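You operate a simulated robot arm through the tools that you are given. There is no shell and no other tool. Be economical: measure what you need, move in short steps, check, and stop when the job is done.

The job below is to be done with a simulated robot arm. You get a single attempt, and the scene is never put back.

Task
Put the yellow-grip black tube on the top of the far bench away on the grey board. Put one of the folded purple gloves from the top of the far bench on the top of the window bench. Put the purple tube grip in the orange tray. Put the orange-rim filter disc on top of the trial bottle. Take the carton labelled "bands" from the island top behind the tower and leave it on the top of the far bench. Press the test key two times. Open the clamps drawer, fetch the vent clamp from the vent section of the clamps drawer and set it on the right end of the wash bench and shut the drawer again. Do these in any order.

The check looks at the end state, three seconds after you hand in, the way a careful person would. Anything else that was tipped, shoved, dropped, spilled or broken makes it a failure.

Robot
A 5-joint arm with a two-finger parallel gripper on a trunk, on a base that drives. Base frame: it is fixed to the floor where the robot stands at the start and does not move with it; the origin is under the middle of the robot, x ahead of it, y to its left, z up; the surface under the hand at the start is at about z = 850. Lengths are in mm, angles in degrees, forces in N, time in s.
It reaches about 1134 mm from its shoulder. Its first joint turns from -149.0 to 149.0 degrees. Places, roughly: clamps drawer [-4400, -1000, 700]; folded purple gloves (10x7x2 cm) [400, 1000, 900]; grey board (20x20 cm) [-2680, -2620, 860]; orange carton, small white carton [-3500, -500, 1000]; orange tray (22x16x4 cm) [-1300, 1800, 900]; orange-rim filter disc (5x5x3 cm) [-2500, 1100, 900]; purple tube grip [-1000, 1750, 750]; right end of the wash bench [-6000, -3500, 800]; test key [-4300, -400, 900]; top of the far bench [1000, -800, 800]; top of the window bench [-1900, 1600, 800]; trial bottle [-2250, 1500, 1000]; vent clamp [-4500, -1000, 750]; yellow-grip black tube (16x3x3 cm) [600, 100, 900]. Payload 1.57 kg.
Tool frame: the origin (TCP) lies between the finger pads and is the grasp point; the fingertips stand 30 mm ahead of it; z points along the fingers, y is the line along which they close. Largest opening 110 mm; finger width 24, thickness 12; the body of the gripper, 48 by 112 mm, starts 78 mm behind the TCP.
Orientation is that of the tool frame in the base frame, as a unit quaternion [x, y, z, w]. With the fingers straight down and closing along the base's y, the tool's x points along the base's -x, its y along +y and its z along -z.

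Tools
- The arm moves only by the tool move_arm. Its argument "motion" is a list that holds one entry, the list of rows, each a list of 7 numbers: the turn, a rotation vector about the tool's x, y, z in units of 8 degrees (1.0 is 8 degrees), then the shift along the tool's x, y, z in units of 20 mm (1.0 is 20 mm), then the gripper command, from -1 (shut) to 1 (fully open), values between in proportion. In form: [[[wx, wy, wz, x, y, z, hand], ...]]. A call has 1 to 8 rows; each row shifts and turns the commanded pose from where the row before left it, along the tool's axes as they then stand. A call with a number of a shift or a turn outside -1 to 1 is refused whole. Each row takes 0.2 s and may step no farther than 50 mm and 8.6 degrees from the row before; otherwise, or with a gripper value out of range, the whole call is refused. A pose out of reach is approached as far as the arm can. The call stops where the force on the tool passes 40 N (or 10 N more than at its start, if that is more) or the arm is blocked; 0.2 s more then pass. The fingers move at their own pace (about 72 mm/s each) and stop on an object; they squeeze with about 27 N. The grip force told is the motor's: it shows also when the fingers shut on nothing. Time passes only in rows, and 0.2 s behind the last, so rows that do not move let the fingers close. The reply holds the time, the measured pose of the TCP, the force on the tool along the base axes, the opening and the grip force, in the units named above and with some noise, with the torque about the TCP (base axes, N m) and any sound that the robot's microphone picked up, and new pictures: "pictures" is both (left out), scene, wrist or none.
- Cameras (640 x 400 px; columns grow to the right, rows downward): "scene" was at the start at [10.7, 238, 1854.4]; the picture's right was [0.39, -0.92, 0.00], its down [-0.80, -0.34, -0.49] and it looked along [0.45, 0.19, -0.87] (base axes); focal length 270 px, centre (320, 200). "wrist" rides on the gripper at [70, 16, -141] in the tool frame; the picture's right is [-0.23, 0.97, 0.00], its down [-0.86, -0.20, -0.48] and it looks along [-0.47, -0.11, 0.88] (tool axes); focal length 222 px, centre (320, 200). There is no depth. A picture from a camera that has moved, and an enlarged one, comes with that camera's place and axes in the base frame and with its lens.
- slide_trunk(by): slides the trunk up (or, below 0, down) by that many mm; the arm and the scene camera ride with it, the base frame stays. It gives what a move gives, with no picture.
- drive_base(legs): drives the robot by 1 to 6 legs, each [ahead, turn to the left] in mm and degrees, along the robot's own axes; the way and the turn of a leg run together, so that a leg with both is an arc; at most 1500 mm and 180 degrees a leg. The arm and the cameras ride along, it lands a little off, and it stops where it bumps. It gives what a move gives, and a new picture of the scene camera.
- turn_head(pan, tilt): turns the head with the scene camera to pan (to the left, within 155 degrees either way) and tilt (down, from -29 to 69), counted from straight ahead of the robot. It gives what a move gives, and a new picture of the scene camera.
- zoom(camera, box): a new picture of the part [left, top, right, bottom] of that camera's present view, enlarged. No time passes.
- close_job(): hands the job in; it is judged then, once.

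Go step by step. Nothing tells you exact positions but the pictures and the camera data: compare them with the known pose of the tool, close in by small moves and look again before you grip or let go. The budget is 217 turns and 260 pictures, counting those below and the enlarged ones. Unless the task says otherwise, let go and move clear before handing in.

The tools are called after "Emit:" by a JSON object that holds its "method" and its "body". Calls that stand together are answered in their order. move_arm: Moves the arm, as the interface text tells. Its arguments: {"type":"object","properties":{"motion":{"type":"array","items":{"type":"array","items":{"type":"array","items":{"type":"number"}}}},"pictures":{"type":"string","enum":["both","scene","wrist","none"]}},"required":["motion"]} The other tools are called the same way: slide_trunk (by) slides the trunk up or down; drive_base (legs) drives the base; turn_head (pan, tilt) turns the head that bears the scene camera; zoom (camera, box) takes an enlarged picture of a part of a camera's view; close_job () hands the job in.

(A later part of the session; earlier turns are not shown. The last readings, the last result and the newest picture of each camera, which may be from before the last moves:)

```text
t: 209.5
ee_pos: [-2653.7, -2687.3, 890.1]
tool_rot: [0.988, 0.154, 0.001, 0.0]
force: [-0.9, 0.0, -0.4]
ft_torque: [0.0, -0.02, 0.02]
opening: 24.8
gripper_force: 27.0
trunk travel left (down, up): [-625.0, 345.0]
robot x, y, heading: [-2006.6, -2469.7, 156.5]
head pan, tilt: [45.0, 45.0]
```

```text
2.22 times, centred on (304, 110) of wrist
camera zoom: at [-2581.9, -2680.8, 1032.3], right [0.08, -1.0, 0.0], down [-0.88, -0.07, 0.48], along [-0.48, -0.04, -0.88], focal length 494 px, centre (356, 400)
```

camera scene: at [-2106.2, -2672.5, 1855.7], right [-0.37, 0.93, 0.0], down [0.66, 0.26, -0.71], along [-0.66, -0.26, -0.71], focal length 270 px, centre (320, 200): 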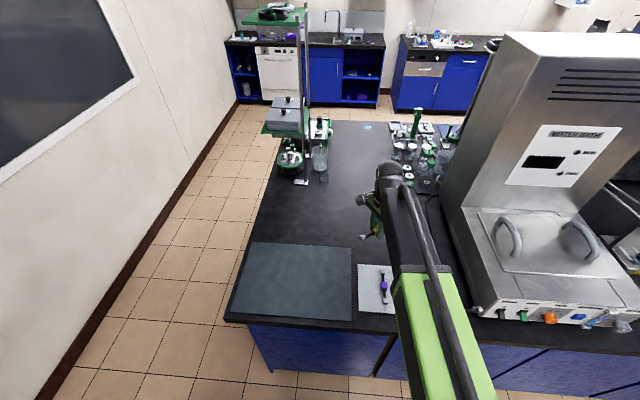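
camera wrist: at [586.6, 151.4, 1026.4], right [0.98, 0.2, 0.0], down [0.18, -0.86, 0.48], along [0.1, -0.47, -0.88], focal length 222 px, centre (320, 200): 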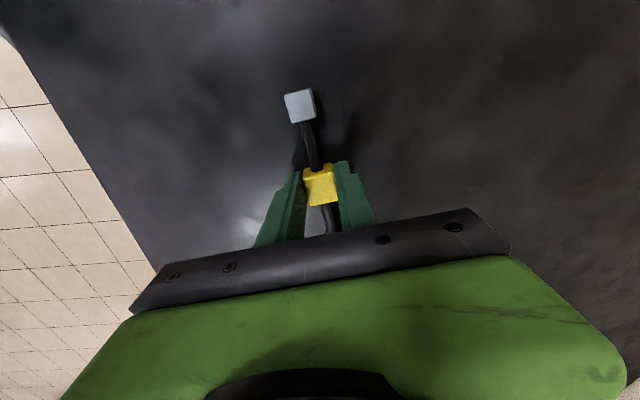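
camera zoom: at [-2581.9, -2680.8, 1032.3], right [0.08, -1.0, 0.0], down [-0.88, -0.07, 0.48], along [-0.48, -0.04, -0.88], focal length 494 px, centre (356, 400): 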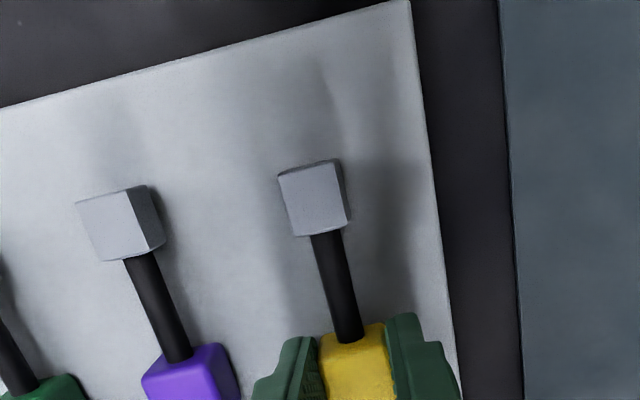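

Emit:
{"method": "slide_trunk", "body": {"by": -2}}

Emit:
{"method": "move_arm", "body": {"motion": [[[0, 0, 0, 0, 0, 0, -0.4], [0, 0, 0, 0, 0, 0, -0.25], [0, 0, 0, 0, 0, 0, -0.25]]], "pictures": "none"}}

Emit:
{"method": "slide_trunk", "body": {"by": 240}}

Emit:
{"method": "zoom", "body": {"camera": "wrist", "box": [160, 20, 448, 200]}}

```text
t: 210.0
ee_pos: [-2652.6, -2686.2, 890.6]
tool_rot: [0.988, 0.156, -0.002, 0.0]
force: [-6.2, -2.2, 22.5]
ft_torque: [-0.09, 0.31, -0.01]
opening: 24.7
gripper_force: 26.6
trunk travel left (down, up): [-623.0, 347.0]
robot x, y, heading: [-2002.2, -2471.0, 156.9]
head pan, tilt: [45.0, 45.0]
```

```text
t: 210.8
ee_pos: [-2651.8, -2687.3, 890.6]
tool_rot: [0.988, 0.155, 0.0, 0.0]
force: [0.1, 0.1, 0.4]
ft_torque: [-0.05, 0.01, -0.02]
opening: 41.6
gripper_force: 0.1
trunk travel left (down, up): [-623.0, 347.0]
robot x, y, heading: [-2003.5, -2470.7, 156.9]
head pan, tilt: [45.0, 45.0]
```

```text
t: 213.3
ee_pos: [-2652.1, -2688.4, 1129.8]
tool_rot: [0.988, 0.155, 0.001, 0.0]
force: [1.0, -0.3, -0.3]
ft_torque: [0.01, -0.04, 0.0]
opening: 41.3
gripper_force: 0.1
trunk travel left (down, up): [-863.0, 107.0]
robot x, y, heading: [-2004.6, -2469.5, 156.7]
head pan, tilt: [45.0, 45.0]
```

```text
2.22 times, centred on (304, 110) of wrist
camera zoom: at [-2581.8, -2680.8, 1270.3], right [0.08, -1.0, 0.0], down [-0.88, -0.07, 0.48], along [-0.48, -0.04, -0.88], focal length 494 px, centre (356, 400)
```

zoom: 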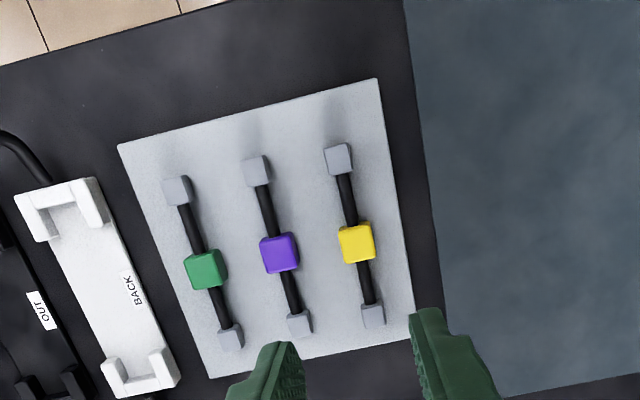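

Tube is stored. Next are the test key and the drawer on the island's far side. The key is probably on the yellow device at the cart's far end, near (-4300, -450). I back off clear of the water bath and drive around the north end.

Emit:
{"method": "slide_trunk", "body": {"by": 90}}

Emit:
{"method": "drive_base", "body": {"legs": [[-500, 0], [0, -51.8], [1113, 0], [1113, 0], [1112, 0], [0, -90]]}}

Emit:
{"method": "turn_head", "body": {"pan": -150, "tilt": 18}}

```text
t: 214.6
ee_pos: [-2653.3, -2686.8, 1219.8]
tool_rot: [0.988, 0.154, 0.001, 0.0]
force: [0.6, -0.9, -0.3]
ft_torque: [0.0, 0.01, 0.01]
opening: 41.1
gripper_force: 0.1
trunk travel left (down, up): [-953.0, 17.0]
robot x, y, heading: [-1999.9, -2469.7, 156.7]
head pan, tilt: [45.0, 45.0]
```

```text
t: 239.7
ee_pos: [-2160.6, 1130.5, 1218.3]
tool_rot: [-0.479, 0.878, -0.003, 0.0]
force: [-0.8, 0.5, 0.1]
ft_torque: [-0.05, -0.08, 0.0]
opening: 41.4
gripper_force: 0.0
trunk travel left (down, up): [-953.0, 17.0]
robot x, y, heading: [-2514.0, 509.0, 16.5]
head pan, tilt: [45.0, 45.0]
camera scene: at [-2570.0, 737.2, 1939.0], right [0.88, -0.48, 0.0], down [-0.34, -0.62, -0.71], along [0.34, 0.62, -0.71], focal length 270 px, centre (320, 200)
```

scene: 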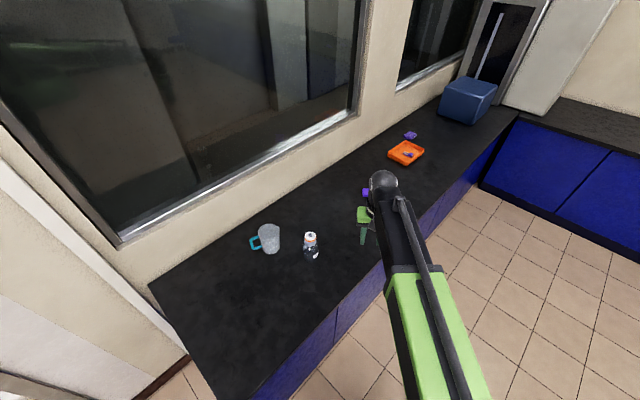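

```text
t: 242.6
ee_pos: [-2158.5, 1127.5, 1221.2]
tool_rot: [-0.478, 0.878, 0.0, -0.002]
force: [0.0, 1.1, 0.2]
ft_torque: [0.02, -0.01, 0.01]
opening: 41.3
gripper_force: 0.0
trunk travel left (down, up): [-953.0, 17.0]
robot x, y, heading: [-2510.6, 512.2, 16.4]
head pan, tilt: [-150.0, 18.0]
camera scene: at [-2669.1, 594.9, 1981.5], right [-0.72, 0.69, 0.0], down [0.21, 0.22, -0.95], along [-0.66, -0.69, -0.31], focal length 270 px, centre (320, 200)
```

scene: 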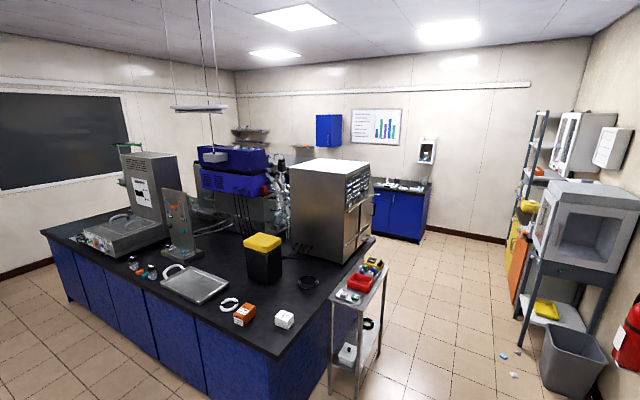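

Emit:
{"method": "zoom", "body": {"camera": "scene", "box": [310, 160, 406, 220]}}

Emit:
{"method": "zoom", "body": {"camera": "scene", "box": [320, 240, 400, 310]}}

```text
6.67 times, centred on (358, 190) of scene
camera zoom: at [-2669.1, 594.9, 1981.5], right [-0.72, 0.69, 0.0], down [0.21, 0.22, -0.95], along [-0.66, -0.69, -0.31], focal length 1800 px, centre (67, 267)
```

zoom: 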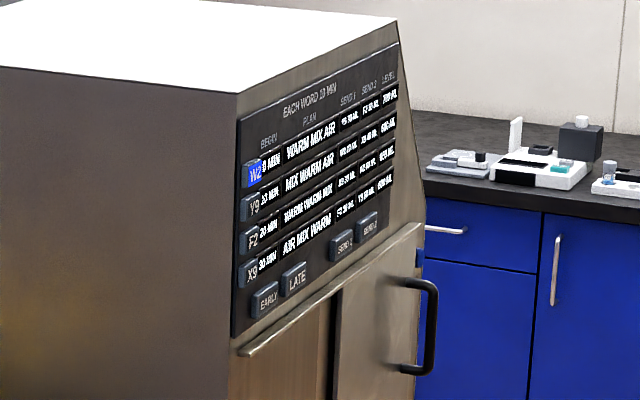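

```text
5.71 times, centred on (360, 275) of scene
camera zoom: at [-2669.1, 594.9, 1981.5], right [-0.72, 0.69, 0.0], down [0.21, 0.22, -0.95], along [-0.66, -0.69, -0.31], focal length 1543 px, centre (91, -229)
```

zoom: 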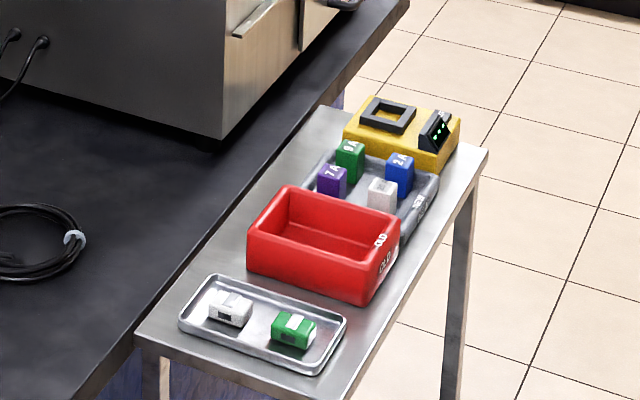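

Emit:
{"method": "drive_base", "body": {"legs": [[0, -3.7], [-984, 0], [-984, 0]]}}

Emit:
{"method": "turn_head", "body": {"pan": -95, "tilt": 45}}

```text
t: 252.8
ee_pos: [-4037.6, 664.0, 1219.9]
tool_rot: [-0.447, 0.895, -0.001, 0.001]
force: [0.5, 1.0, -0.2]
ft_torque: [-0.01, -0.02, 0.0]
opening: 41.6
gripper_force: 0.1
trunk travel left (down, up): [-953.0, 17.0]
robot x, y, heading: [-4434.8, 71.4, 12.4]
head pan, tilt: [-150.0, 18.0]
camera scene: at [-4585.1, 164.3, 1981.4], right [-0.67, 0.74, 0.0], down [0.23, 0.21, -0.95], along [-0.7, -0.64, -0.31], focal length 270 px, centre (320, 200)
```

scene: 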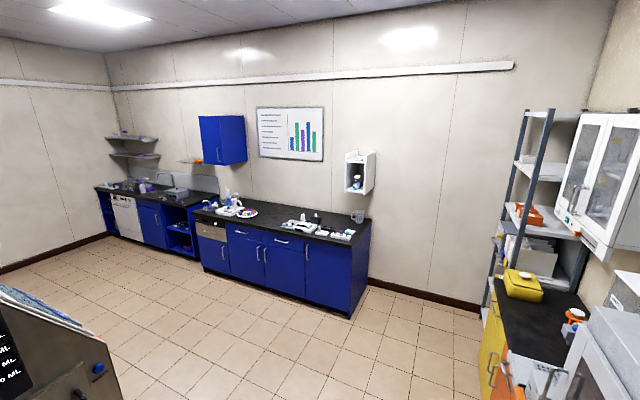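

```text
t: 254.1
ee_pos: [-4038.1, 663.6, 1219.7]
tool_rot: [-0.447, 0.895, -0.001, 0.0]
force: [0.0, 0.7, -0.1]
ft_torque: [-0.03, 0.01, 0.04]
opening: 40.9
gripper_force: 0.1
trunk travel left (down, up): [-953.0, 17.0]
robot x, y, heading: [-4434.2, 72.0, 12.2]
head pan, tilt: [-95.0, 45.0]
camera scene: at [-4505.0, 146.5, 1939.6], right [-0.99, -0.13, 0.0], down [-0.09, 0.7, -0.71], along [0.09, -0.7, -0.71], focal length 270 px, centre (320, 200)
```

scene: 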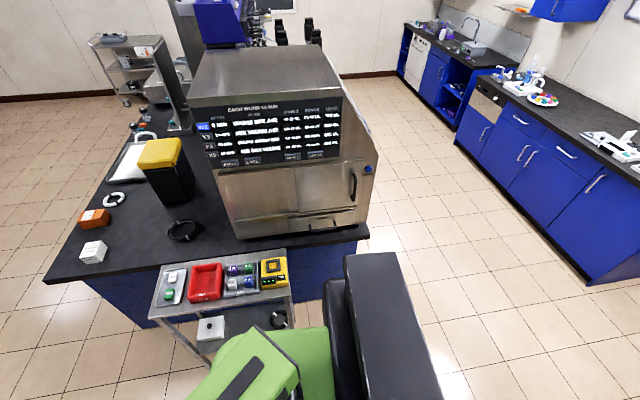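

Emit:
{"method": "zoom", "body": {"camera": "scene", "box": [140, 230, 300, 330]}}

Emit:
{"method": "zoom", "body": {"camera": "scene", "box": [180, 80, 390, 250]}}

```text
4.00 times, centred on (220, 280) of scene
camera zoom: at [-4505.0, 146.5, 1939.6], right [-0.99, -0.13, 0.0], down [-0.09, 0.7, -0.71], along [0.09, -0.7, -0.71], focal length 1080 px, centre (720, -120)
```

zoom: 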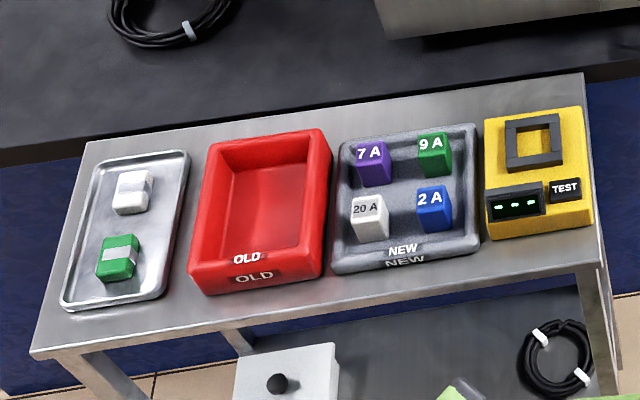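

```text
2.35 times, centred on (285, 165) of scene
camera zoom: at [-4505.0, 146.5, 1939.6], right [-0.99, -0.13, 0.0], down [-0.09, 0.7, -0.71], along [0.09, -0.7, -0.71], focal length 635 px, centre (402, 282)
```

zoom: 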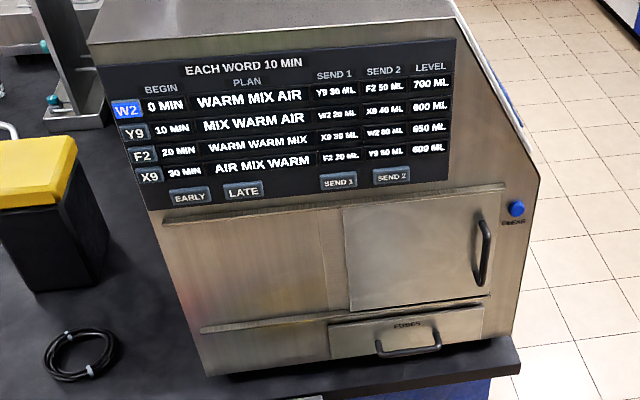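

The TEST key sits on the yellow tester at about (-4268, -407), z about 890. I retract the arm first so it can't meet the oven, then turn the base.

Emit:
{"method": "move_arm", "body": {"motion": [[[0, 0, 0, 1, 0, 0, -1], [0, 0, 0, 1, 0, 0, -1], [0, 0, 0, 1, 0, 0, -1], [0, 0, 0, 1, 0, 0, -1], [0, 0, 0, 1, 0, 0, -1], [0, 0, 0, 1, 0, 0, -1], [0, 0, 0, 1, 0, 0, -1], [0, 0, 0, 1, 0, 0, -1]]], "pictures": "none"}}

Emit:
{"method": "move_arm", "body": {"motion": [[[0, 0, 0, 1, 0, 0, -1], [0, 0, 0, 1, 0, 0, -1]]], "pictures": "none"}}

```text
t: 255.9
ee_pos: [-4131.5, 537.9, 1219.8]
tool_rot: [-0.447, 0.895, 0.0, -0.002]
force: [-0.4, 0.7, 0.1]
ft_torque: [-0.03, -0.01, 0.01]
opening: 0.0
gripper_force: 20.9
out of reach, approached as far as the arm can: row 8
trunk travel left (down, up): [-953.0, 17.0]
robot x, y, heading: [-4437.5, 74.3, 12.5]
head pan, tilt: [-95.0, 45.0]
```

```text
t: 256.5
ee_pos: [-4138.5, 542.0, 1219.7]
tool_rot: [-0.446, 0.895, -0.002, -0.002]
force: [-0.3, 1.1, 0.4]
ft_torque: [0.03, 0.02, -0.01]
opening: 0.0
gripper_force: 21.1
out of reach, approached as far as the arm can: row 1, 2
trunk travel left (down, up): [-953.0, 17.0]
robot x, y, heading: [-4437.0, 73.9, 12.3]
head pan, tilt: [-95.0, 45.0]
```

Emit:
{"method": "drive_base", "body": {"legs": [[0, -90], [-110, 0], [0, -39.3]]}}

Emit:
{"method": "zoom", "body": {"camera": "wrist", "box": [0, 0, 640, 400]}}

```text
t: 263.3
ee_pos: [-4268.1, -345.0, 1219.7]
tool_rot: [0.608, 0.794, 0.0, -0.001]
force: [-0.1, -0.2, 0.5]
ft_torque: [-0.02, 0.04, -0.02]
opening: 0.1
gripper_force: 21.7
trunk travel left (down, up): [-953.0, 17.0]
robot x, y, heading: [-4514.0, 204.3, -115.7]
head pan, tilt: [-95.0, 45.0]
camera scene: at [-4413.7, 214.2, 1939.8], right [0.51, 0.86, 0.0], down [0.61, -0.36, -0.71], along [-0.61, 0.36, -0.71], focal length 270 px, centre (320, 200)
```

scene: 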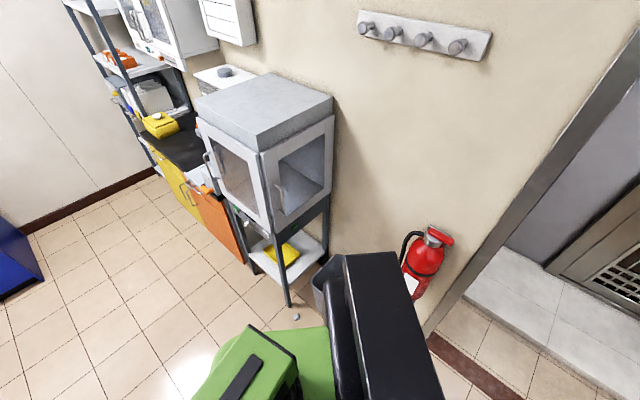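

```text
1.00 times, centred on (320, 200) of wrist (not enlarged: the box is as wide or as high as the picture)
camera zoom: at [-4271.3, -273.6, 1361.3], right [1.0, 0.03, 0.0], down [0.03, -0.88, 0.48], along [0.02, -0.48, -0.88], focal length 222 px, centre (320, 200)
```

zoom: 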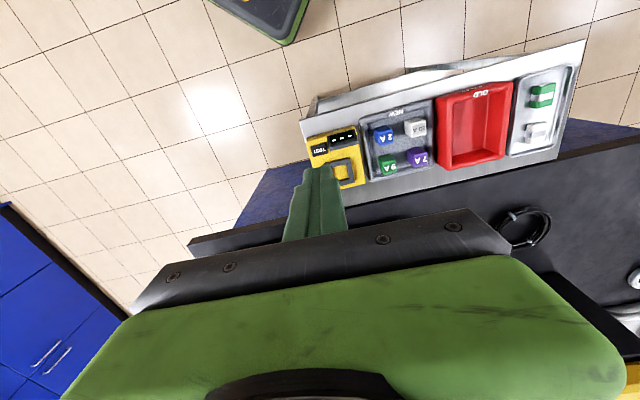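

Emit:
{"method": "move_arm", "body": {"motion": [[[0, 0, 0, -0.92, -0.195, 0, -1], [0, 0, 0, -0.92, -0.195, 0, -1], [0, 0, 0, -0.92, -0.195, 0, -1]]], "pictures": "none"}}

Emit:
{"method": "slide_trunk", "body": {"by": -240}}

Emit:
{"method": "zoom", "body": {"camera": "wrist", "box": [220, 80, 420, 205]}}

```text
t: 264.1
ee_pos: [-4266.0, -402.3, 1218.8]
tool_rot: [0.608, 0.794, 0.001, -0.001]
force: [-0.8, 0.4, -0.2]
ft_torque: [0.02, -0.05, -0.02]
opening: 0.2
gripper_force: 21.0
trunk travel left (down, up): [-953.0, 17.0]
robot x, y, heading: [-4515.8, 202.1, -115.8]
head pan, tilt: [-95.0, 45.0]
```

```text
t: 266.6
ee_pos: [-4264.4, -403.7, 979.0]
tool_rot: [0.608, 0.794, 0.001, -0.002]
force: [-0.4, -0.1, 0.4]
ft_torque: [-0.04, -0.01, 0.0]
opening: 0.1
gripper_force: 21.5
trunk travel left (down, up): [-713.0, 257.0]
robot x, y, heading: [-4514.0, 205.9, -115.8]
head pan, tilt: [-95.0, 45.0]
```

```text
3.20 times, centred on (320, 142) of wrist
camera zoom: at [-4266.9, -330.8, 1120.6], right [1.0, 0.03, 0.0], down [0.03, -0.88, 0.48], along [0.02, -0.48, -0.88], focal length 711 px, centre (320, 384)
```

zoom: 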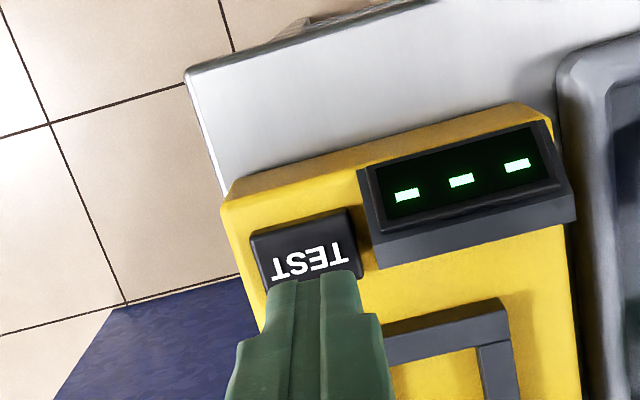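

Emit:
{"method": "move_arm", "body": {"motion": [[[0, 0, 0, -0.05, -0.2, 0, -1]]], "pictures": "none"}}

Emit:
{"method": "slide_trunk", "body": {"by": -45}}

Emit:
{"method": "zoom", "body": {"camera": "wrist", "box": [220, 80, 420, 205]}}

```text
t: 267.0
ee_pos: [-4267.9, -404.3, 978.5]
tool_rot: [0.607, 0.794, 0.001, -0.001]
force: [0.0, -0.5, -0.6]
ft_torque: [0.01, 0.04, 0.03]
opening: 0.2
gripper_force: 21.7
trunk travel left (down, up): [-713.0, 257.0]
robot x, y, heading: [-4513.7, 203.8, -115.7]
head pan, tilt: [-95.0, 45.0]
```

```text
t: 267.9
ee_pos: [-4268.1, -405.6, 934.4]
tool_rot: [0.608, 0.794, 0.001, -0.001]
force: [1.8, -1.0, -0.8]
ft_torque: [0.02, 0.0, 0.02]
opening: 0.3
gripper_force: 21.7
trunk travel left (down, up): [-668.0, 302.0]
robot x, y, heading: [-4514.8, 203.9, -116.0]
head pan, tilt: [-95.0, 45.0]
```

```text
3.20 times, centred on (320, 142) of wrist
camera zoom: at [-4270.4, -332.4, 1075.5], right [1.0, 0.03, 0.0], down [0.03, -0.88, 0.48], along [0.02, -0.48, -0.88], focal length 711 px, centre (320, 384)
```

zoom: 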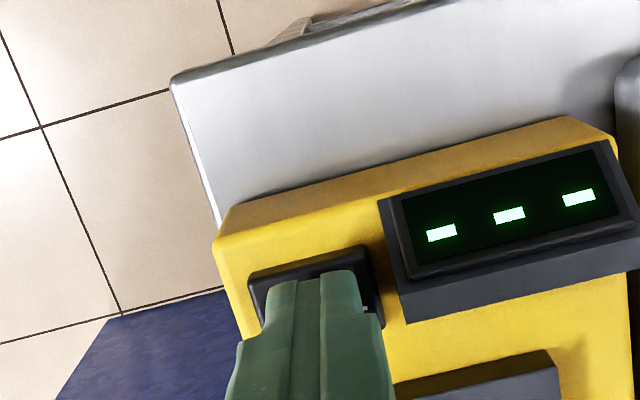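

The finger is right above the key. I press gently down.

Emit:
{"method": "slide_trunk", "body": {"by": -9}}

Emit:
{"method": "slide_trunk", "body": {"by": -3}}

```text
t: 268.5
ee_pos: [-4266.9, -403.5, 926.1]
tool_rot: [0.608, 0.794, 0.001, -0.001]
force: [0.0, -0.8, 0.1]
ft_torque: [-0.06, 0.0, -0.02]
opening: 0.0
gripper_force: 21.1
trunk travel left (down, up): [-659.0, 311.0]
robot x, y, heading: [-4510.8, 206.6, -115.7]
head pan, tilt: [-95.0, 45.0]
```

```text
t: 269.0
ee_pos: [-4265.7, -403.1, 923.5]
tool_rot: [0.608, 0.794, 0.002, -0.002]
force: [-0.1, 0.1, 2.9]
ft_torque: [-0.07, 0.0, -0.01]
opening: 0.3
gripper_force: 21.4
trunk travel left (down, up): [-656.0, 314.0]
robot x, y, heading: [-4510.6, 205.9, -116.0]
head pan, tilt: [-95.0, 45.0]
heard: click
```

A click was heard: the first press. I lift off and press again.

Emit:
{"method": "slide_trunk", "body": {"by": 12}}

Emit:
{"method": "zoom", "body": {"camera": "wrist", "box": [220, 80, 420, 205]}}

Emit:
{"method": "slide_trunk", "body": {"by": -12}}

Emit:
{"method": "zoom", "body": {"camera": "wrist", "box": [220, 80, 420, 205]}}

```text
t: 269.6
ee_pos: [-4268.0, -404.6, 935.0]
tool_rot: [0.608, 0.794, 0.001, -0.001]
force: [-0.7, 0.8, 0.5]
ft_torque: [-0.05, -0.01, -0.01]
opening: 0.0
gripper_force: 21.4
trunk travel left (down, up): [-668.0, 302.0]
robot x, y, heading: [-4510.6, 204.3, -115.8]
head pan, tilt: [-95.0, 45.0]
```

```text
3.20 times, centred on (320, 142) of wrist
camera zoom: at [-4270.2, -332.5, 1075.5], right [1.0, 0.03, 0.0], down [0.03, -0.88, 0.48], along [0.02, -0.48, -0.88], focal length 711 px, centre (320, 384)
```

zoom: 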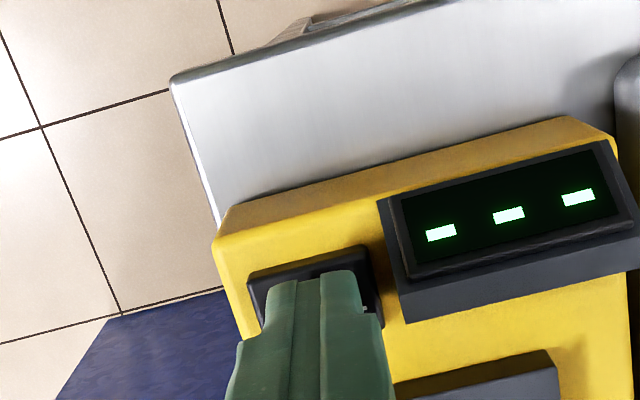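

```text
t: 270.2
ee_pos: [-4267.2, -404.4, 923.2]
tool_rot: [0.608, 0.794, 0.002, -0.001]
force: [0.7, -0.4, 3.1]
ft_torque: [-0.01, 0.02, 0.02]
opening: 0.2
gripper_force: 21.4
trunk travel left (down, up): [-656.0, 314.0]
robot x, y, heading: [-4511.4, 201.3, -115.6]
head pan, tilt: [-95.0, 45.0]
heard: click
```

```text
3.20 times, centred on (320, 142) of wrist
camera zoom: at [-4270.3, -332.4, 1063.5], right [1.0, 0.03, 0.0], down [0.03, -0.88, 0.48], along [0.02, -0.48, -0.88], focal length 711 px, centre (320, 384)
```

zoom: 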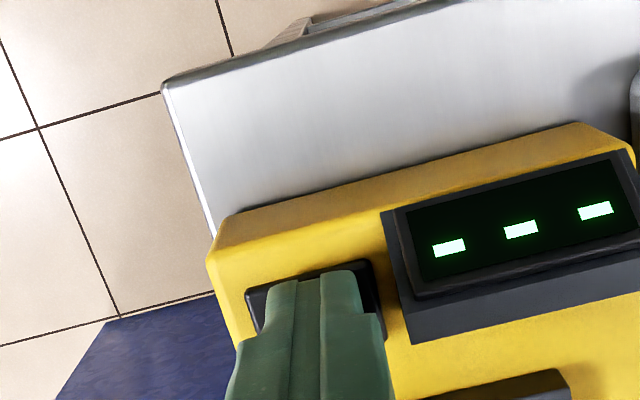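

Two clicks: the test key is done. I raise the hand and drive around to the island's west side to find the clamps drawer.

Emit:
{"method": "slide_trunk", "body": {"by": 297}}

Emit:
{"method": "drive_base", "body": {"legs": [[0, -44.3], [950, 0], [0, 73.6], [900, 0]]}}

Emit:
{"method": "turn_head", "body": {"pan": 75, "tilt": 40}}

```text
t: 273.2
ee_pos: [-4267.0, -404.4, 1220.4]
tool_rot: [0.608, 0.794, 0.001, -0.001]
force: [0.4, 0.7, -0.1]
ft_torque: [0.03, 0.01, -0.01]
opening: 0.1
gripper_force: 21.9
trunk travel left (down, up): [-953.0, 17.0]
robot x, y, heading: [-4513.1, 201.9, -116.0]
head pan, tilt: [-95.0, 45.0]
```

```text
t: 287.7
ee_pos: [-4829.1, -1446.9, 1219.6]
tool_rot: [0.391, 0.92, 0.002, -0.002]
force: [0.4, -0.7, 0.1]
ft_torque: [0.05, -0.03, 0.01]
opening: 0.1
gripper_force: 21.5
trunk travel left (down, up): [-953.0, 17.0]
robot x, y, heading: [-5320.1, -1033.3, -87.3]
head pan, tilt: [-95.0, 45.0]
camera scene: at [-5234.5, -975.9, 1939.6], right [0.04, 1.0, 0.0], down [0.71, -0.03, -0.71], along [-0.71, 0.03, -0.71], focal length 270 px, centre (320, 200)
```

scene: 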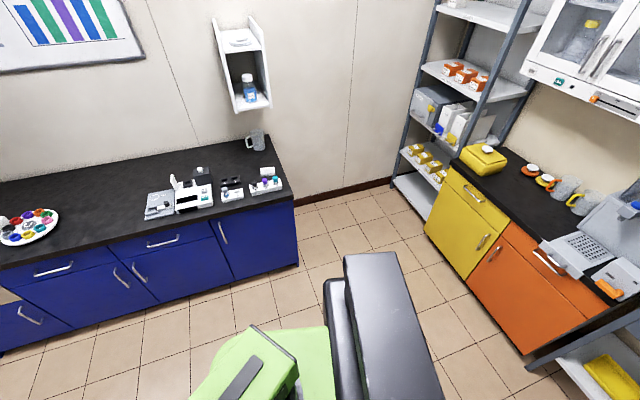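

```text
t: 290.3
ee_pos: [-4829.0, -1447.9, 1220.6]
tool_rot: [0.39, 0.921, 0.0, -0.002]
force: [-0.4, -0.2, 0.6]
ft_torque: [-0.03, -0.01, 0.0]
opening: 0.0
gripper_force: 21.5
trunk travel left (down, up): [-953.0, 17.0]
robot x, y, heading: [-5317.1, -1028.5, -87.6]
head pan, tilt: [75.0, 40.0]
camera scene: at [-5070.2, -997.9, 1946.8], right [-0.22, -0.98, 0.0], down [-0.63, 0.14, -0.77], along [0.75, -0.17, -0.64], focal length 270 px, centre (320, 200)
```

scene: 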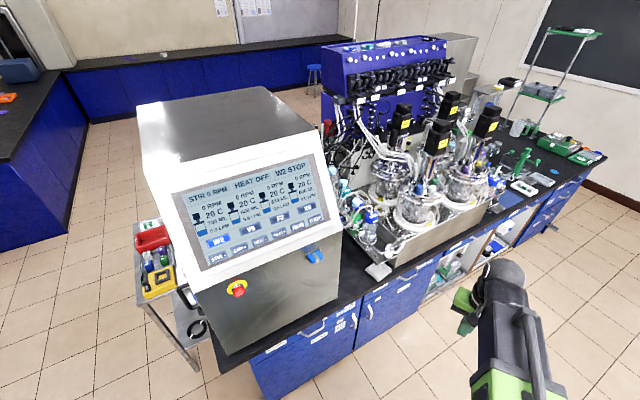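

Emit:
{"method": "zoom", "body": {"camera": "scene", "box": [240, 270, 460, 400]}}

Emit:
{"method": "turn_head", "body": {"pan": 90, "tilt": 60}}

```text
2.91 times, centred on (350, 335) of scene
camera zoom: at [-5070.2, -997.9, 1946.8], right [-0.22, -0.98, 0.0], down [-0.63, 0.14, -0.77], along [0.75, -0.17, -0.64], focal length 786 px, centre (233, -193)
```

zoom: 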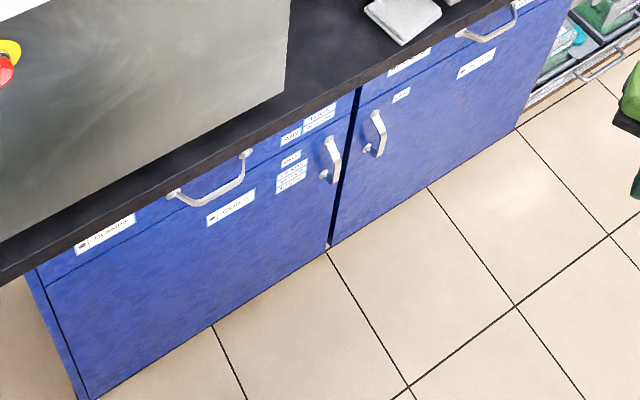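

```text
t: 291.1
ee_pos: [-4827.9, -1446.5, 1219.6]
tool_rot: [0.39, 0.921, 0.0, -0.001]
force: [0.1, 0.1, -0.1]
ft_torque: [0.02, -0.01, 0.02]
opening: 0.2
gripper_force: 21.1
trunk travel left (down, up): [-953.0, 17.0]
robot x, y, heading: [-5321.7, -1033.3, -87.5]
head pan, tilt: [90.0, 60.0]
camera scene: at [-5086.6, -976.6, 1920.1], right [0.04, -1.0, 0.0], down [-0.86, -0.04, -0.5], along [0.5, 0.02, -0.87], focal length 270 px, centre (320, 200)
```

scene: 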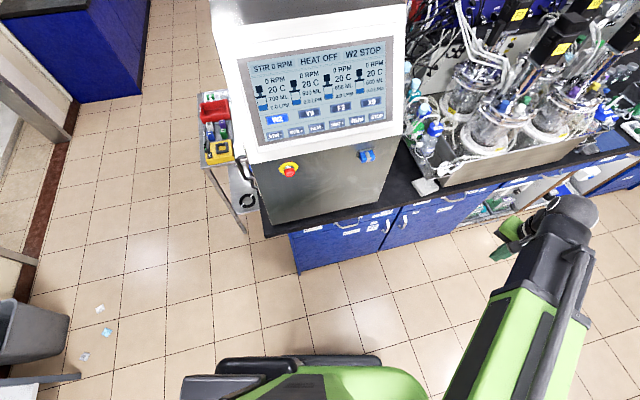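

The CLAMPS drawer is the top one at the north end of the west side; its bar handle spans about (-4548, -1027) to (-4510, -1145). I test whether the arm has vertical motion of its own, since I want to grab the bar with the tool horizontal.

Emit:
{"method": "move_arm", "body": {"motion": [[[0, 0, 0, 0, 0, -1, -1], [0, 0, 0, 0, 0, -1, -1]]], "pictures": "none"}}

```text
t: 291.7
ee_pos: [-4829.1, -1446.9, 1219.9]
tool_rot: [0.39, 0.921, 0.0, -0.002]
force: [0.6, 0.2, -0.1]
ft_torque: [-0.01, 0.01, 0.0]
opening: 0.0
gripper_force: 20.6
out of reach, approached as far as the arm can: row 1, 2
trunk travel left (down, up): [-953.0, 17.0]
robot x, y, heading: [-5320.5, -1034.1, -87.6]
head pan, tilt: [90.0, 60.0]
```

The arm's height comes only from the trunk, so tilting will swing the fingers about the wrist. I drive to a stand about 1100 mm in front of the drawer handle.

Emit:
{"method": "drive_base", "body": {"legs": [[0, -39], [448, 0], [0, 95]]}}

Emit:
{"method": "turn_head", "body": {"pan": 47, "tilt": 50}}

```text
t: 300.2
ee_pos: [-4962.6, -1208.4, 1218.3]
tool_rot: [-0.088, 0.996, -0.001, -0.002]
force: [0.4, 0.6, -0.5]
ft_torque: [-0.08, 0.05, -0.02]
opening: 0.0
gripper_force: 21.3
trunk travel left (down, up): [-953.0, 17.0]
robot x, y, heading: [-5550.9, -1338.0, -31.1]
head pan, tilt: [90.0, 60.0]
camera scene: at [-5466.4, -1107.9, 1919.6], right [0.86, -0.52, 0.0], down [-0.45, -0.74, -0.5], along [0.26, 0.43, -0.87], focal length 270 px, centre (320, 200)
```

scene: 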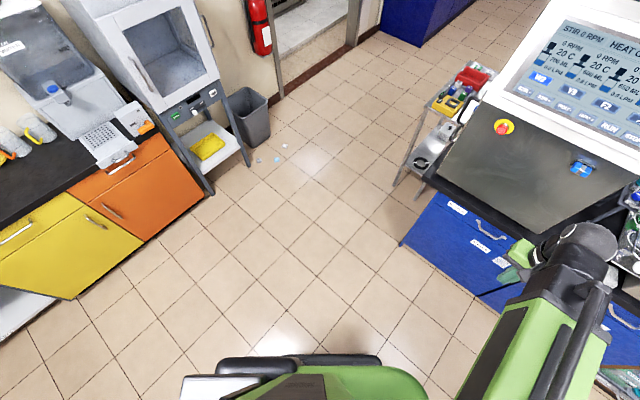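

```text
t: 301.3
ee_pos: [-4965.5, -1209.5, 1221.0]
tool_rot: [-0.089, 0.996, 0.0, -0.003]
force: [-0.2, 0.4, 1.7]
ft_torque: [-0.02, 0.0, 0.0]
opening: 0.0
gripper_force: 21.3
trunk travel left (down, up): [-953.0, 17.0]
robot x, y, heading: [-5552.5, -1338.6, -31.2]
head pan, tilt: [47.0, 50.0]
camera scene: at [-5430.7, -1146.6, 1932.7], right [0.27, -0.96, 0.0], down [-0.74, -0.21, -0.64], along [0.62, 0.18, -0.77], focal length 270 px, centre (320, 200)
```

scene: 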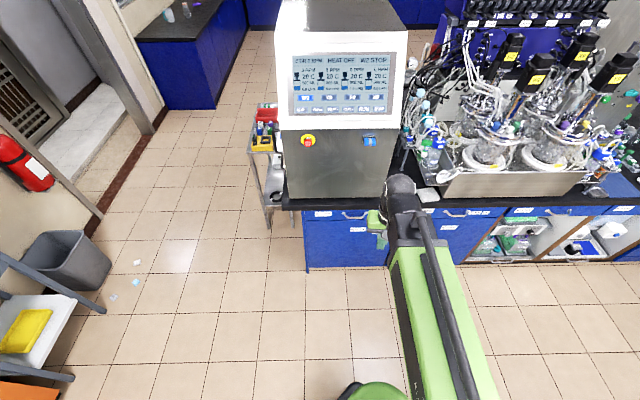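

Emit:
{"method": "zoom", "body": {"camera": "scene", "box": [290, 190, 402, 260]}}

```text
5.71 times, centred on (346, 225) of scene
camera zoom: at [-5430.7, -1146.6, 1932.7], right [0.27, -0.96, 0.0], down [-0.74, -0.21, -0.64], along [0.62, 0.18, -0.77], focal length 1543 px, centre (171, 57)
```

zoom: 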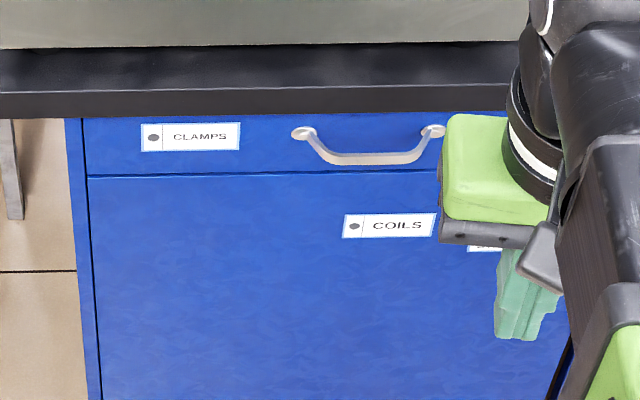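

The bar handle is at about (-4543, -1086, 746). I begin tilting the tool toward horizontal, moving outward as it swings.

Emit:
{"method": "move_arm", "body": {"motion": [[[0, -1, 0, -1, 0, 0, -1], [0, -1, 0, -1, 0, 0, -1], [0, -1, 0, -1, 0, 0, -1], [0, -1, 0, -1, 0, 0, -1], [0, -1, 0, -1, 0, 0, -1], [0, -1, 0, -1, 0, 0, -1]]], "pictures": "none"}}

```text
t: 302.7
ee_pos: [-4832.6, -1183.2, 1297.8]
tool_rot: [-0.08, 0.911, 0.036, 0.403]
force: [0.2, -0.7, -0.7]
ft_torque: [0.05, 0.01, -0.04]
opening: 0.2
gripper_force: 21.0
out of reach, approached as far as the arm can: row 2, 3, 4, 5, 6
trunk travel left (down, up): [-953.0, 17.0]
robot x, y, heading: [-5553.9, -1333.7, -31.3]
head pan, tilt: [47.0, 50.0]
```

The tilt works; the wrist pivot is about 237 mm behind the fingertips' grasp point. I complete the tilt and start rolling so that the fingers close vertically.

Emit:
{"method": "move_arm", "body": {"motion": [[[0, -1, 0, -1, 0, 0.5, -1], [0, -1, 0, -1, 0, 0.5, -1], [0, -1, 0, -1, 0, 0.5, -1], [0, -1, 0, -1, 0, 0.5, -1], [0, -1, 0, -1, 0, 0.5, -1], [0, -0.31, 0.9, 0, 0, 0.5, -1], [0, 0, 1, 0, 0, 0, -1], [0, 0, 1, 0, 0, 0, -1]]], "pictures": "none"}}

Emit:
{"method": "move_arm", "body": {"motion": [[[0, 0, 1, 0, 0, 0, 0.2], [0, 0, 1, 0, 0, 0, 0.2], [0, 0, 1, 0, 0, 0, 0.2], [0, 0, 1, 0, 0, 0, 0.2], [0, 0, 1, 0, 0, 0, 0.2], [0, 0, 1, 0, 0, 0, 0.2], [0, 0, 1, 0, 0, 0, 0.2], [0, 0, 1, 0, 0, 0, 0.2]]], "pictures": "none"}}

```text
t: 304.5
ee_pos: [-4744.2, -1168.3, 1458.4]
tool_rot: [0.081, 0.701, 0.203, 0.679]
force: [0.4, 1.3, -0.4]
ft_torque: [-0.04, -0.02, -0.01]
opening: 0.0
gripper_force: 21.4
out of reach, approached as far as the arm can: row 1, 2, 3, 4, 5, 6, 7
trunk travel left (down, up): [-953.0, 17.0]
robot x, y, heading: [-5552.4, -1335.6, -31.2]
head pan, tilt: [47.0, 50.0]
```

```text
t: 306.3
ee_pos: [-4744.5, -1169.7, 1455.4]
tool_rot: [0.443, 0.555, 0.529, 0.465]
force: [-0.3, -0.3, 1.0]
ft_torque: [0.0, -0.04, 0.01]
opening: 66.1
gripper_force: 0.0
out of reach, approached as far as the arm can: row 8
trunk travel left (down, up): [-953.0, 17.0]
robot x, y, heading: [-5553.3, -1338.1, -31.3]
head pan, tilt: [47.0, 50.0]
```

The tool is horizontal with the fingers closing vertically. I lower to handle height and approach to about 80 mm.

Emit:
{"method": "slide_trunk", "body": {"by": -709}}

Emit:
{"method": "move_arm", "body": {"motion": [[[0, 0, 0, 0.34, 0, 0.93, 0.2], [0, 0, 0, 0.34, 0, 0.93, 0.2], [0, 0, 0, 0.34, 0, 0.93, 0.2], [0, 0, 0, 0.34, 0, 0.93, 0.2], [0, 0, 0, 0.34, 0, 0.93, 0.2], [0, 0, 0, 0.34, 0, 0.93, 0.2], [0, 0, 0, 0.34, 0, 0.93, 0.2]]], "pictures": "both"}}

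```text
refused: -709 is not a number from -400 to 400
```

```text
t: 307.9
ee_pos: [-4624.9, -1098.9, 1455.4]
tool_rot: [0.442, 0.557, 0.527, 0.465]
force: [0.6, -0.3, -0.1]
ft_torque: [-0.02, 0.0, -0.01]
opening: 66.0
gripper_force: 0.1
trunk travel left (down, up): [-953.0, 17.0]
robot x, y, heading: [-5553.7, -1336.5, -31.3]
head pan, tilt: [47.0, 50.0]
camera scene: at [-5429.8, -1146.2, 1932.6], right [0.27, -0.96, 0.0], down [-0.74, -0.21, -0.64], along [0.62, 0.17, -0.77], focal length 270 px, centre (320, 200)
camera wrist: at [-4777.0, -1054.4, 1468.2], right [0.04, -0.17, 0.98], down [-0.32, -0.94, -0.15], along [0.95, -0.31, -0.1], focal length 222 px, centre (320, 200)
```

scene: 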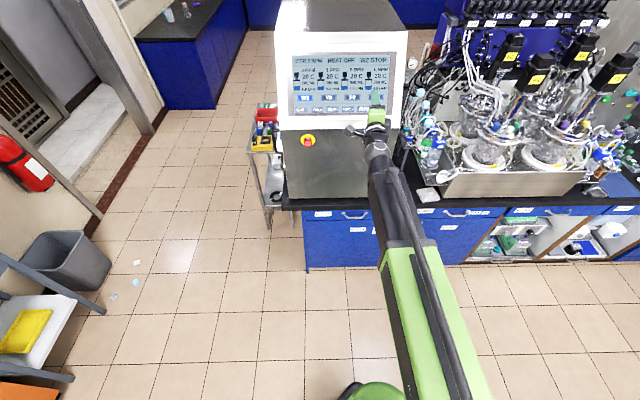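
wrist: 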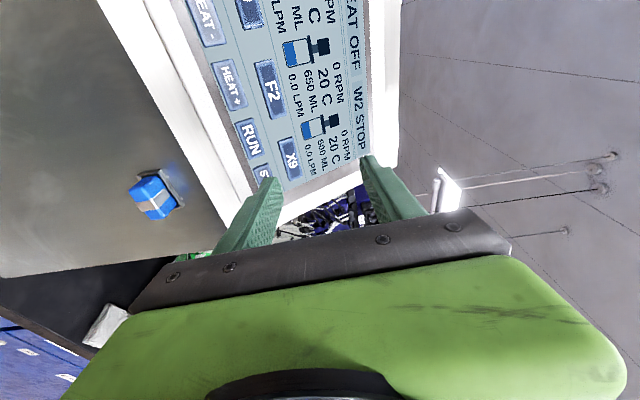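

The trunk call was refused (limit 400) while the arm advanced; nothing was touched. I retreat, lower in two strokes, then re-approach.

Emit:
{"method": "move_arm", "body": {"motion": [[[0, 0, 0, 0, 0, -1, 0.2], [0, 0, 0, 0, 0, -1, 0.2], [0, 0, 0, 0, 0, -1, 0.2], [0, 0, 0, 0, 0, -1, 0.2], [0, 0, 0, 0, 0, -1, 0.2], [0, 0, 0, 0, 0, -1, 0.2]]], "pictures": "none"}}

Emit:
{"method": "slide_trunk", "body": {"by": -400}}

Emit:
{"method": "slide_trunk", "body": {"by": -309}}

Emit:
{"method": "zoom", "body": {"camera": "wrist", "box": [0, 0, 640, 400]}}

```text
t: 309.3
ee_pos: [-4742.0, -1122.6, 1454.1]
tool_rot: [0.442, 0.558, 0.527, 0.464]
force: [1.0, -0.6, 0.0]
ft_torque: [0.0, 0.01, 0.0]
opening: 66.1
gripper_force: 0.0
trunk travel left (down, up): [-953.0, 17.0]
robot x, y, heading: [-5553.1, -1337.6, -31.3]
head pan, tilt: [47.0, 50.0]
```

```text
t: 313.2
ee_pos: [-4740.9, -1122.9, 1054.6]
tool_rot: [0.443, 0.558, 0.526, 0.465]
force: [-0.1, 0.4, -0.3]
ft_torque: [0.01, -0.01, 0.06]
opening: 66.3
gripper_force: 0.2
trunk travel left (down, up): [-553.0, 417.0]
robot x, y, heading: [-5552.4, -1333.2, -31.2]
head pan, tilt: [47.0, 50.0]
```

```text
t: 316.2
ee_pos: [-4741.3, -1123.6, 746.6]
tool_rot: [0.442, 0.558, 0.526, 0.464]
force: [-0.3, -0.2, 0.4]
ft_torque: [0.02, -0.05, 0.0]
opening: 66.1
gripper_force: 0.0
trunk travel left (down, up): [-244.0, 726.0]
robot x, y, heading: [-5550.8, -1336.0, -30.9]
head pan, tilt: [47.0, 50.0]
```

```text
1.00 times, centred on (320, 200) of wrist (not enlarged: the box is as wide or as high as the picture)
camera zoom: at [-4893.3, -1077.9, 759.2], right [0.04, -0.17, 0.98], down [-0.32, -0.94, -0.15], along [0.95, -0.31, -0.1], focal length 222 px, centre (320, 200)
```

zoom: 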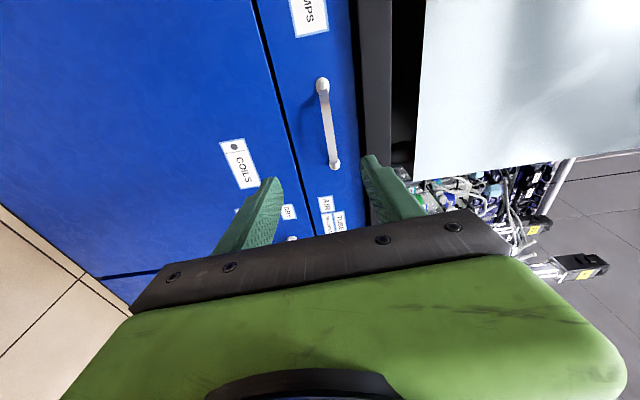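

The bar is at z about 751, centred at y about -1080. I adjust the height and advance 160 mm.

Emit:
{"method": "slide_trunk", "body": {"by": 5}}

Emit:
{"method": "move_arm", "body": {"motion": [[[0, 0, 0, 0.03, 0, 1, 0.2], [0, 0, 0, 0.03, 0, 1, 0.2], [0, 0, 0, 0.03, 0, 1, 0.2], [0, 0, 0, 0.03, 0, 1, 0.2], [0, 0, 0, 0.03, 0, 1, 0.2], [0, 0, 0, 0.03, 0, 1, 0.2], [0, 0, 0, 0.03, 0, 1, 0.2], [0, 0, 0, 0.03, 0, 1, 0.2]]], "pictures": "wrist"}}

```text
t: 316.8
ee_pos: [-4742.2, -1123.6, 751.3]
tool_rot: [0.443, 0.558, 0.525, 0.465]
force: [-0.6, 0.3, 0.1]
ft_torque: [0.0, -0.02, -0.01]
opening: 66.1
gripper_force: 0.0
trunk travel left (down, up): [-249.0, 721.0]
robot x, y, heading: [-5552.1, -1340.5, -31.2]
head pan, tilt: [47.0, 50.0]
```

```text
t: 318.6
ee_pos: [-4585.0, -1090.3, 750.7]
tool_rot: [0.442, 0.558, 0.526, 0.465]
force: [-0.6, 0.3, -0.4]
ft_torque: [-0.01, 0.03, -0.01]
opening: 65.8
gripper_force: 0.0
trunk travel left (down, up): [-249.0, 721.0]
robot x, y, heading: [-5554.6, -1338.0, -31.5]
head pan, tilt: [47.0, 50.0]
camera wrist: at [-4737.3, -1045.2, 764.1], right [0.05, -0.17, 0.98], down [-0.32, -0.94, -0.15], along [0.95, -0.31, -0.1], focal length 222 px, centre (320, 200)
```

wrist: 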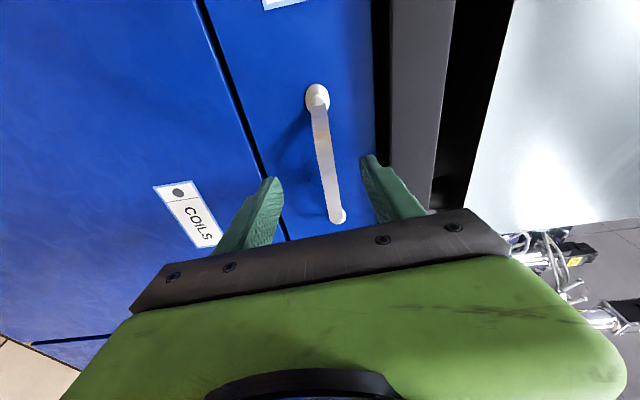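

Emit:
{"method": "move_arm", "body": {"motion": [[[0, 0, 0, 0, 0, 0.75, 0.2], [0, 0, 0, 0, 0, 0.75, 0.2], [0, 0, 0, 0, 0, 0, -1], [0, 0, 0, 0, 0, 0, -1], [0, 0, 0, 0, 0, 0, -1], [0, 0, 0, 0, 0, 0, -1]]], "pictures": "wrist"}}

```text
t: 319.8
ee_pos: [-4558.6, -1085.8, 755.6]
tool_rot: [0.441, 0.557, 0.528, 0.465]
force: [4.3, -0.5, 54.5]
ft_torque: [0.65, 0.1, -0.29]
opening: 11.6
gripper_force: 27.3
trunk travel left (down, up): [-249.0, 721.0]
robot x, y, heading: [-5553.6, -1336.4, -31.3]
head pan, tilt: [47.0, 50.0]
stopped in row 6: the force on the tool passed its limit at 44 N (the readings are from after the stop); the commanded pose is now the measured one
camera wrist: at [-4710.8, -1041.1, 769.6], right [0.04, -0.17, 0.98], down [-0.32, -0.94, -0.15], along [0.95, -0.31, -0.09], focal length 222 px, centre (320, 200)
```

wrist: 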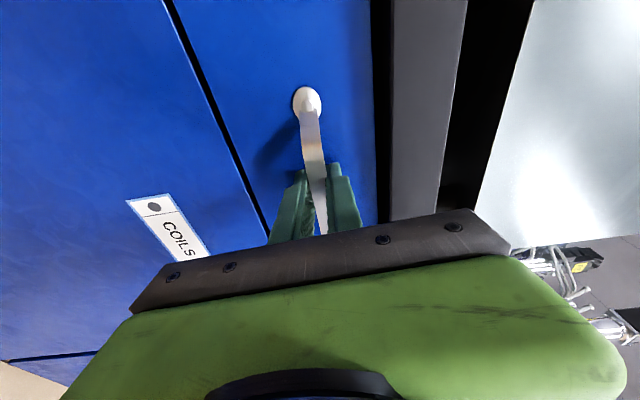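

Bar gripped (11.6 mm), with upward strain since it sits a few mm higher. I relieve that with the trunk, then pull along the drawer's normal.

Emit:
{"method": "slide_trunk", "body": {"by": 5}}

Emit:
{"method": "move_arm", "body": {"motion": [[[0, 0, 0, -0.08, 0, -0.8, -1], [0, 0, 0, -0.08, 0, -0.8, -1], [0, 0, 0, -0.1, 0, -0.95, -1], [0, 0, 0, -0.1, 0, -0.95, -1], [0, 0, 0, -0.1, 0, -0.95, -1], [0, 0, 0, -0.1, 0, -0.95, -1], [0, 0, 0, -0.1, 0, -0.95, -1], [0, 0, 0, -0.1, 0, -0.95, -1]]], "pictures": "scene"}}

```text
t: 320.4
ee_pos: [-4556.3, -1085.9, 755.6]
tool_rot: [0.442, 0.558, 0.527, 0.464]
force: [2.7, 0.4, 21.3]
ft_torque: [0.71, 0.16, 0.28]
opening: 10.8
gripper_force: 28.7
trunk travel left (down, up): [-254.0, 716.0]
robot x, y, heading: [-5551.5, -1337.6, -31.1]
head pan, tilt: [47.0, 50.0]
```

```text
t: 322.2
ee_pos: [-4696.6, -1128.1, 757.2]
tool_rot: [0.443, 0.557, 0.527, 0.465]
force: [3.9, -17.6, 19.1]
ft_torque: [0.68, 0.18, 0.23]
opening: 10.6
gripper_force: 29.4
out of reach, approached as far as the arm can: row 8
trunk travel left (down, up): [-254.0, 716.0]
robot x, y, heading: [-5550.9, -1340.2, -31.2]
head pan, tilt: [47.0, 50.0]
camera scene: at [-5431.5, -1148.2, 1234.1], right [0.27, -0.96, 0.0], down [-0.74, -0.21, -0.64], along [0.62, 0.18, -0.76], focal length 270 px, centre (320, 200)
```

scene: 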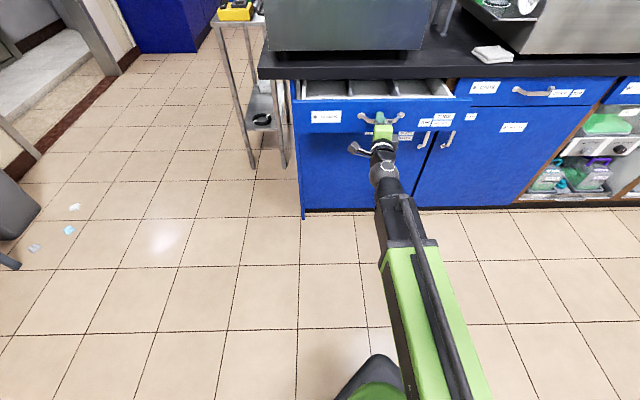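

The drawer opened about 145 mm and shows three sections. I pull further.

Emit:
{"method": "move_arm", "body": {"motion": [[[0, 0, 0, -0.2, 0, -0.9, -1], [0, 0, 0, -0.14, 0, -0.95, -1], [0, 0, 0, -0.14, 0, -0.95, -1], [0, 0, 0, -0.14, 0, -0.95, -1], [0, 0, 0, -0.14, 0, -0.95, -1], [0, 0, 0, -0.14, 0, -0.95, -1]]], "pictures": "none"}}

```text
t: 323.6
ee_pos: [-4779.6, -1154.3, 756.0]
tool_rot: [0.44, 0.559, 0.529, 0.463]
force: [-5.7, 11.5, 23.2]
ft_torque: [0.69, 0.11, 0.84]
opening: 10.7
gripper_force: 28.7
out of reach, approached as far as the arm can: row 5, 6
trunk travel left (down, up): [-254.0, 716.0]
robot x, y, heading: [-5552.4, -1336.6, -31.0]
head pan, tilt: [47.0, 50.0]
```

The drawer is open about 233 mm, at the arm's inner limit. I let go, back the base away, raise the trunk and tilt the tool down again.

Emit:
{"method": "move_arm", "body": {"motion": [[[0, 0, 0, 0, 0, 0, 0.3], [0, 0, 0, 0, 0, 0, 0.3], [0, 0, 0, 0, 0, 0, 0.3]]], "pictures": "none"}}

Emit:
{"method": "drive_base", "body": {"legs": [[-80, 0]]}}

Emit:
{"method": "slide_trunk", "body": {"by": 400}}

Emit:
{"method": "move_arm", "body": {"motion": [[[1, 0, 0, 0, -1, 0, 0.3], [1, 0, 0, 0, -1, 0, 0.3], [1, 0, 0, 0, -1, 0, 0.3], [1, 0, 0, 0, -1, 0, 0.3], [1, 0, 0, 0, -1, 0, 0.3], [1, 0, 0, 0, -1, 0, 0.3], [1, 0, 0, 0, -1, 0, 0.3], [1, 0, 0, 0, -1, 0, 0.3]]], "pictures": "none"}}

```text
t: 324.4
ee_pos: [-4779.2, -1156.9, 754.8]
tool_rot: [0.442, 0.559, 0.527, 0.463]
force: [-0.3, 0.1, 0.7]
ft_torque: [0.04, -0.01, -0.01]
opening: 71.6
gripper_force: 0.0
trunk travel left (down, up): [-254.0, 716.0]
robot x, y, heading: [-5550.3, -1337.5, -31.0]
head pan, tilt: [47.0, 50.0]
```

```text
t: 325.4
ee_pos: [-4847.0, -1114.7, 755.4]
tool_rot: [0.442, 0.559, 0.526, 0.464]
force: [-0.4, 0.6, 0.1]
ft_torque: [-0.03, 0.0, -0.01]
opening: 71.3
gripper_force: 0.1
trunk travel left (down, up): [-254.0, 716.0]
robot x, y, heading: [-5619.2, -1295.7, -31.3]
head pan, tilt: [47.0, 50.0]
camera scene: at [-5499.2, -1104.6, 1233.6], right [0.27, -0.96, 0.0], down [-0.74, -0.21, -0.64], along [0.62, 0.18, -0.77], focal length 270 px, centre (320, 200)
```

scene: 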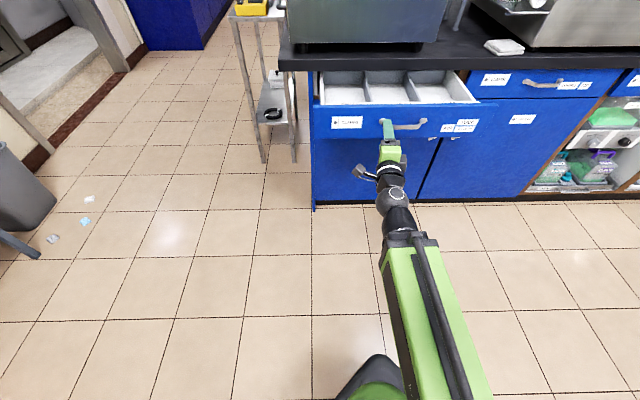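

```text
t: 329.2
ee_pos: [-4847.6, -1113.2, 1155.3]
tool_rot: [0.443, 0.559, 0.527, 0.463]
force: [0.0, 0.0, -0.4]
ft_torque: [0.0, -0.02, 0.01]
opening: 71.7
gripper_force: 0.2
trunk travel left (down, up): [-654.0, 316.0]
robot x, y, heading: [-5620.6, -1293.1, -31.0]
head pan, tilt: [47.0, 50.0]
```

```text
t: 331.1
ee_pos: [-4920.1, -1132.4, 943.1]
tool_rot: [0.621, 0.753, 0.15, 0.158]
force: [-0.1, -0.1, -0.1]
ft_torque: [0.0, -0.01, -0.03]
opening: 71.5
gripper_force: 0.1
out of reach, approached as far as the arm can: row 2, 3, 4, 5, 6, 7, 8
trunk travel left (down, up): [-654.0, 316.0]
robot x, y, heading: [-5619.8, -1295.8, -31.4]
head pan, tilt: [47.0, 50.0]
```

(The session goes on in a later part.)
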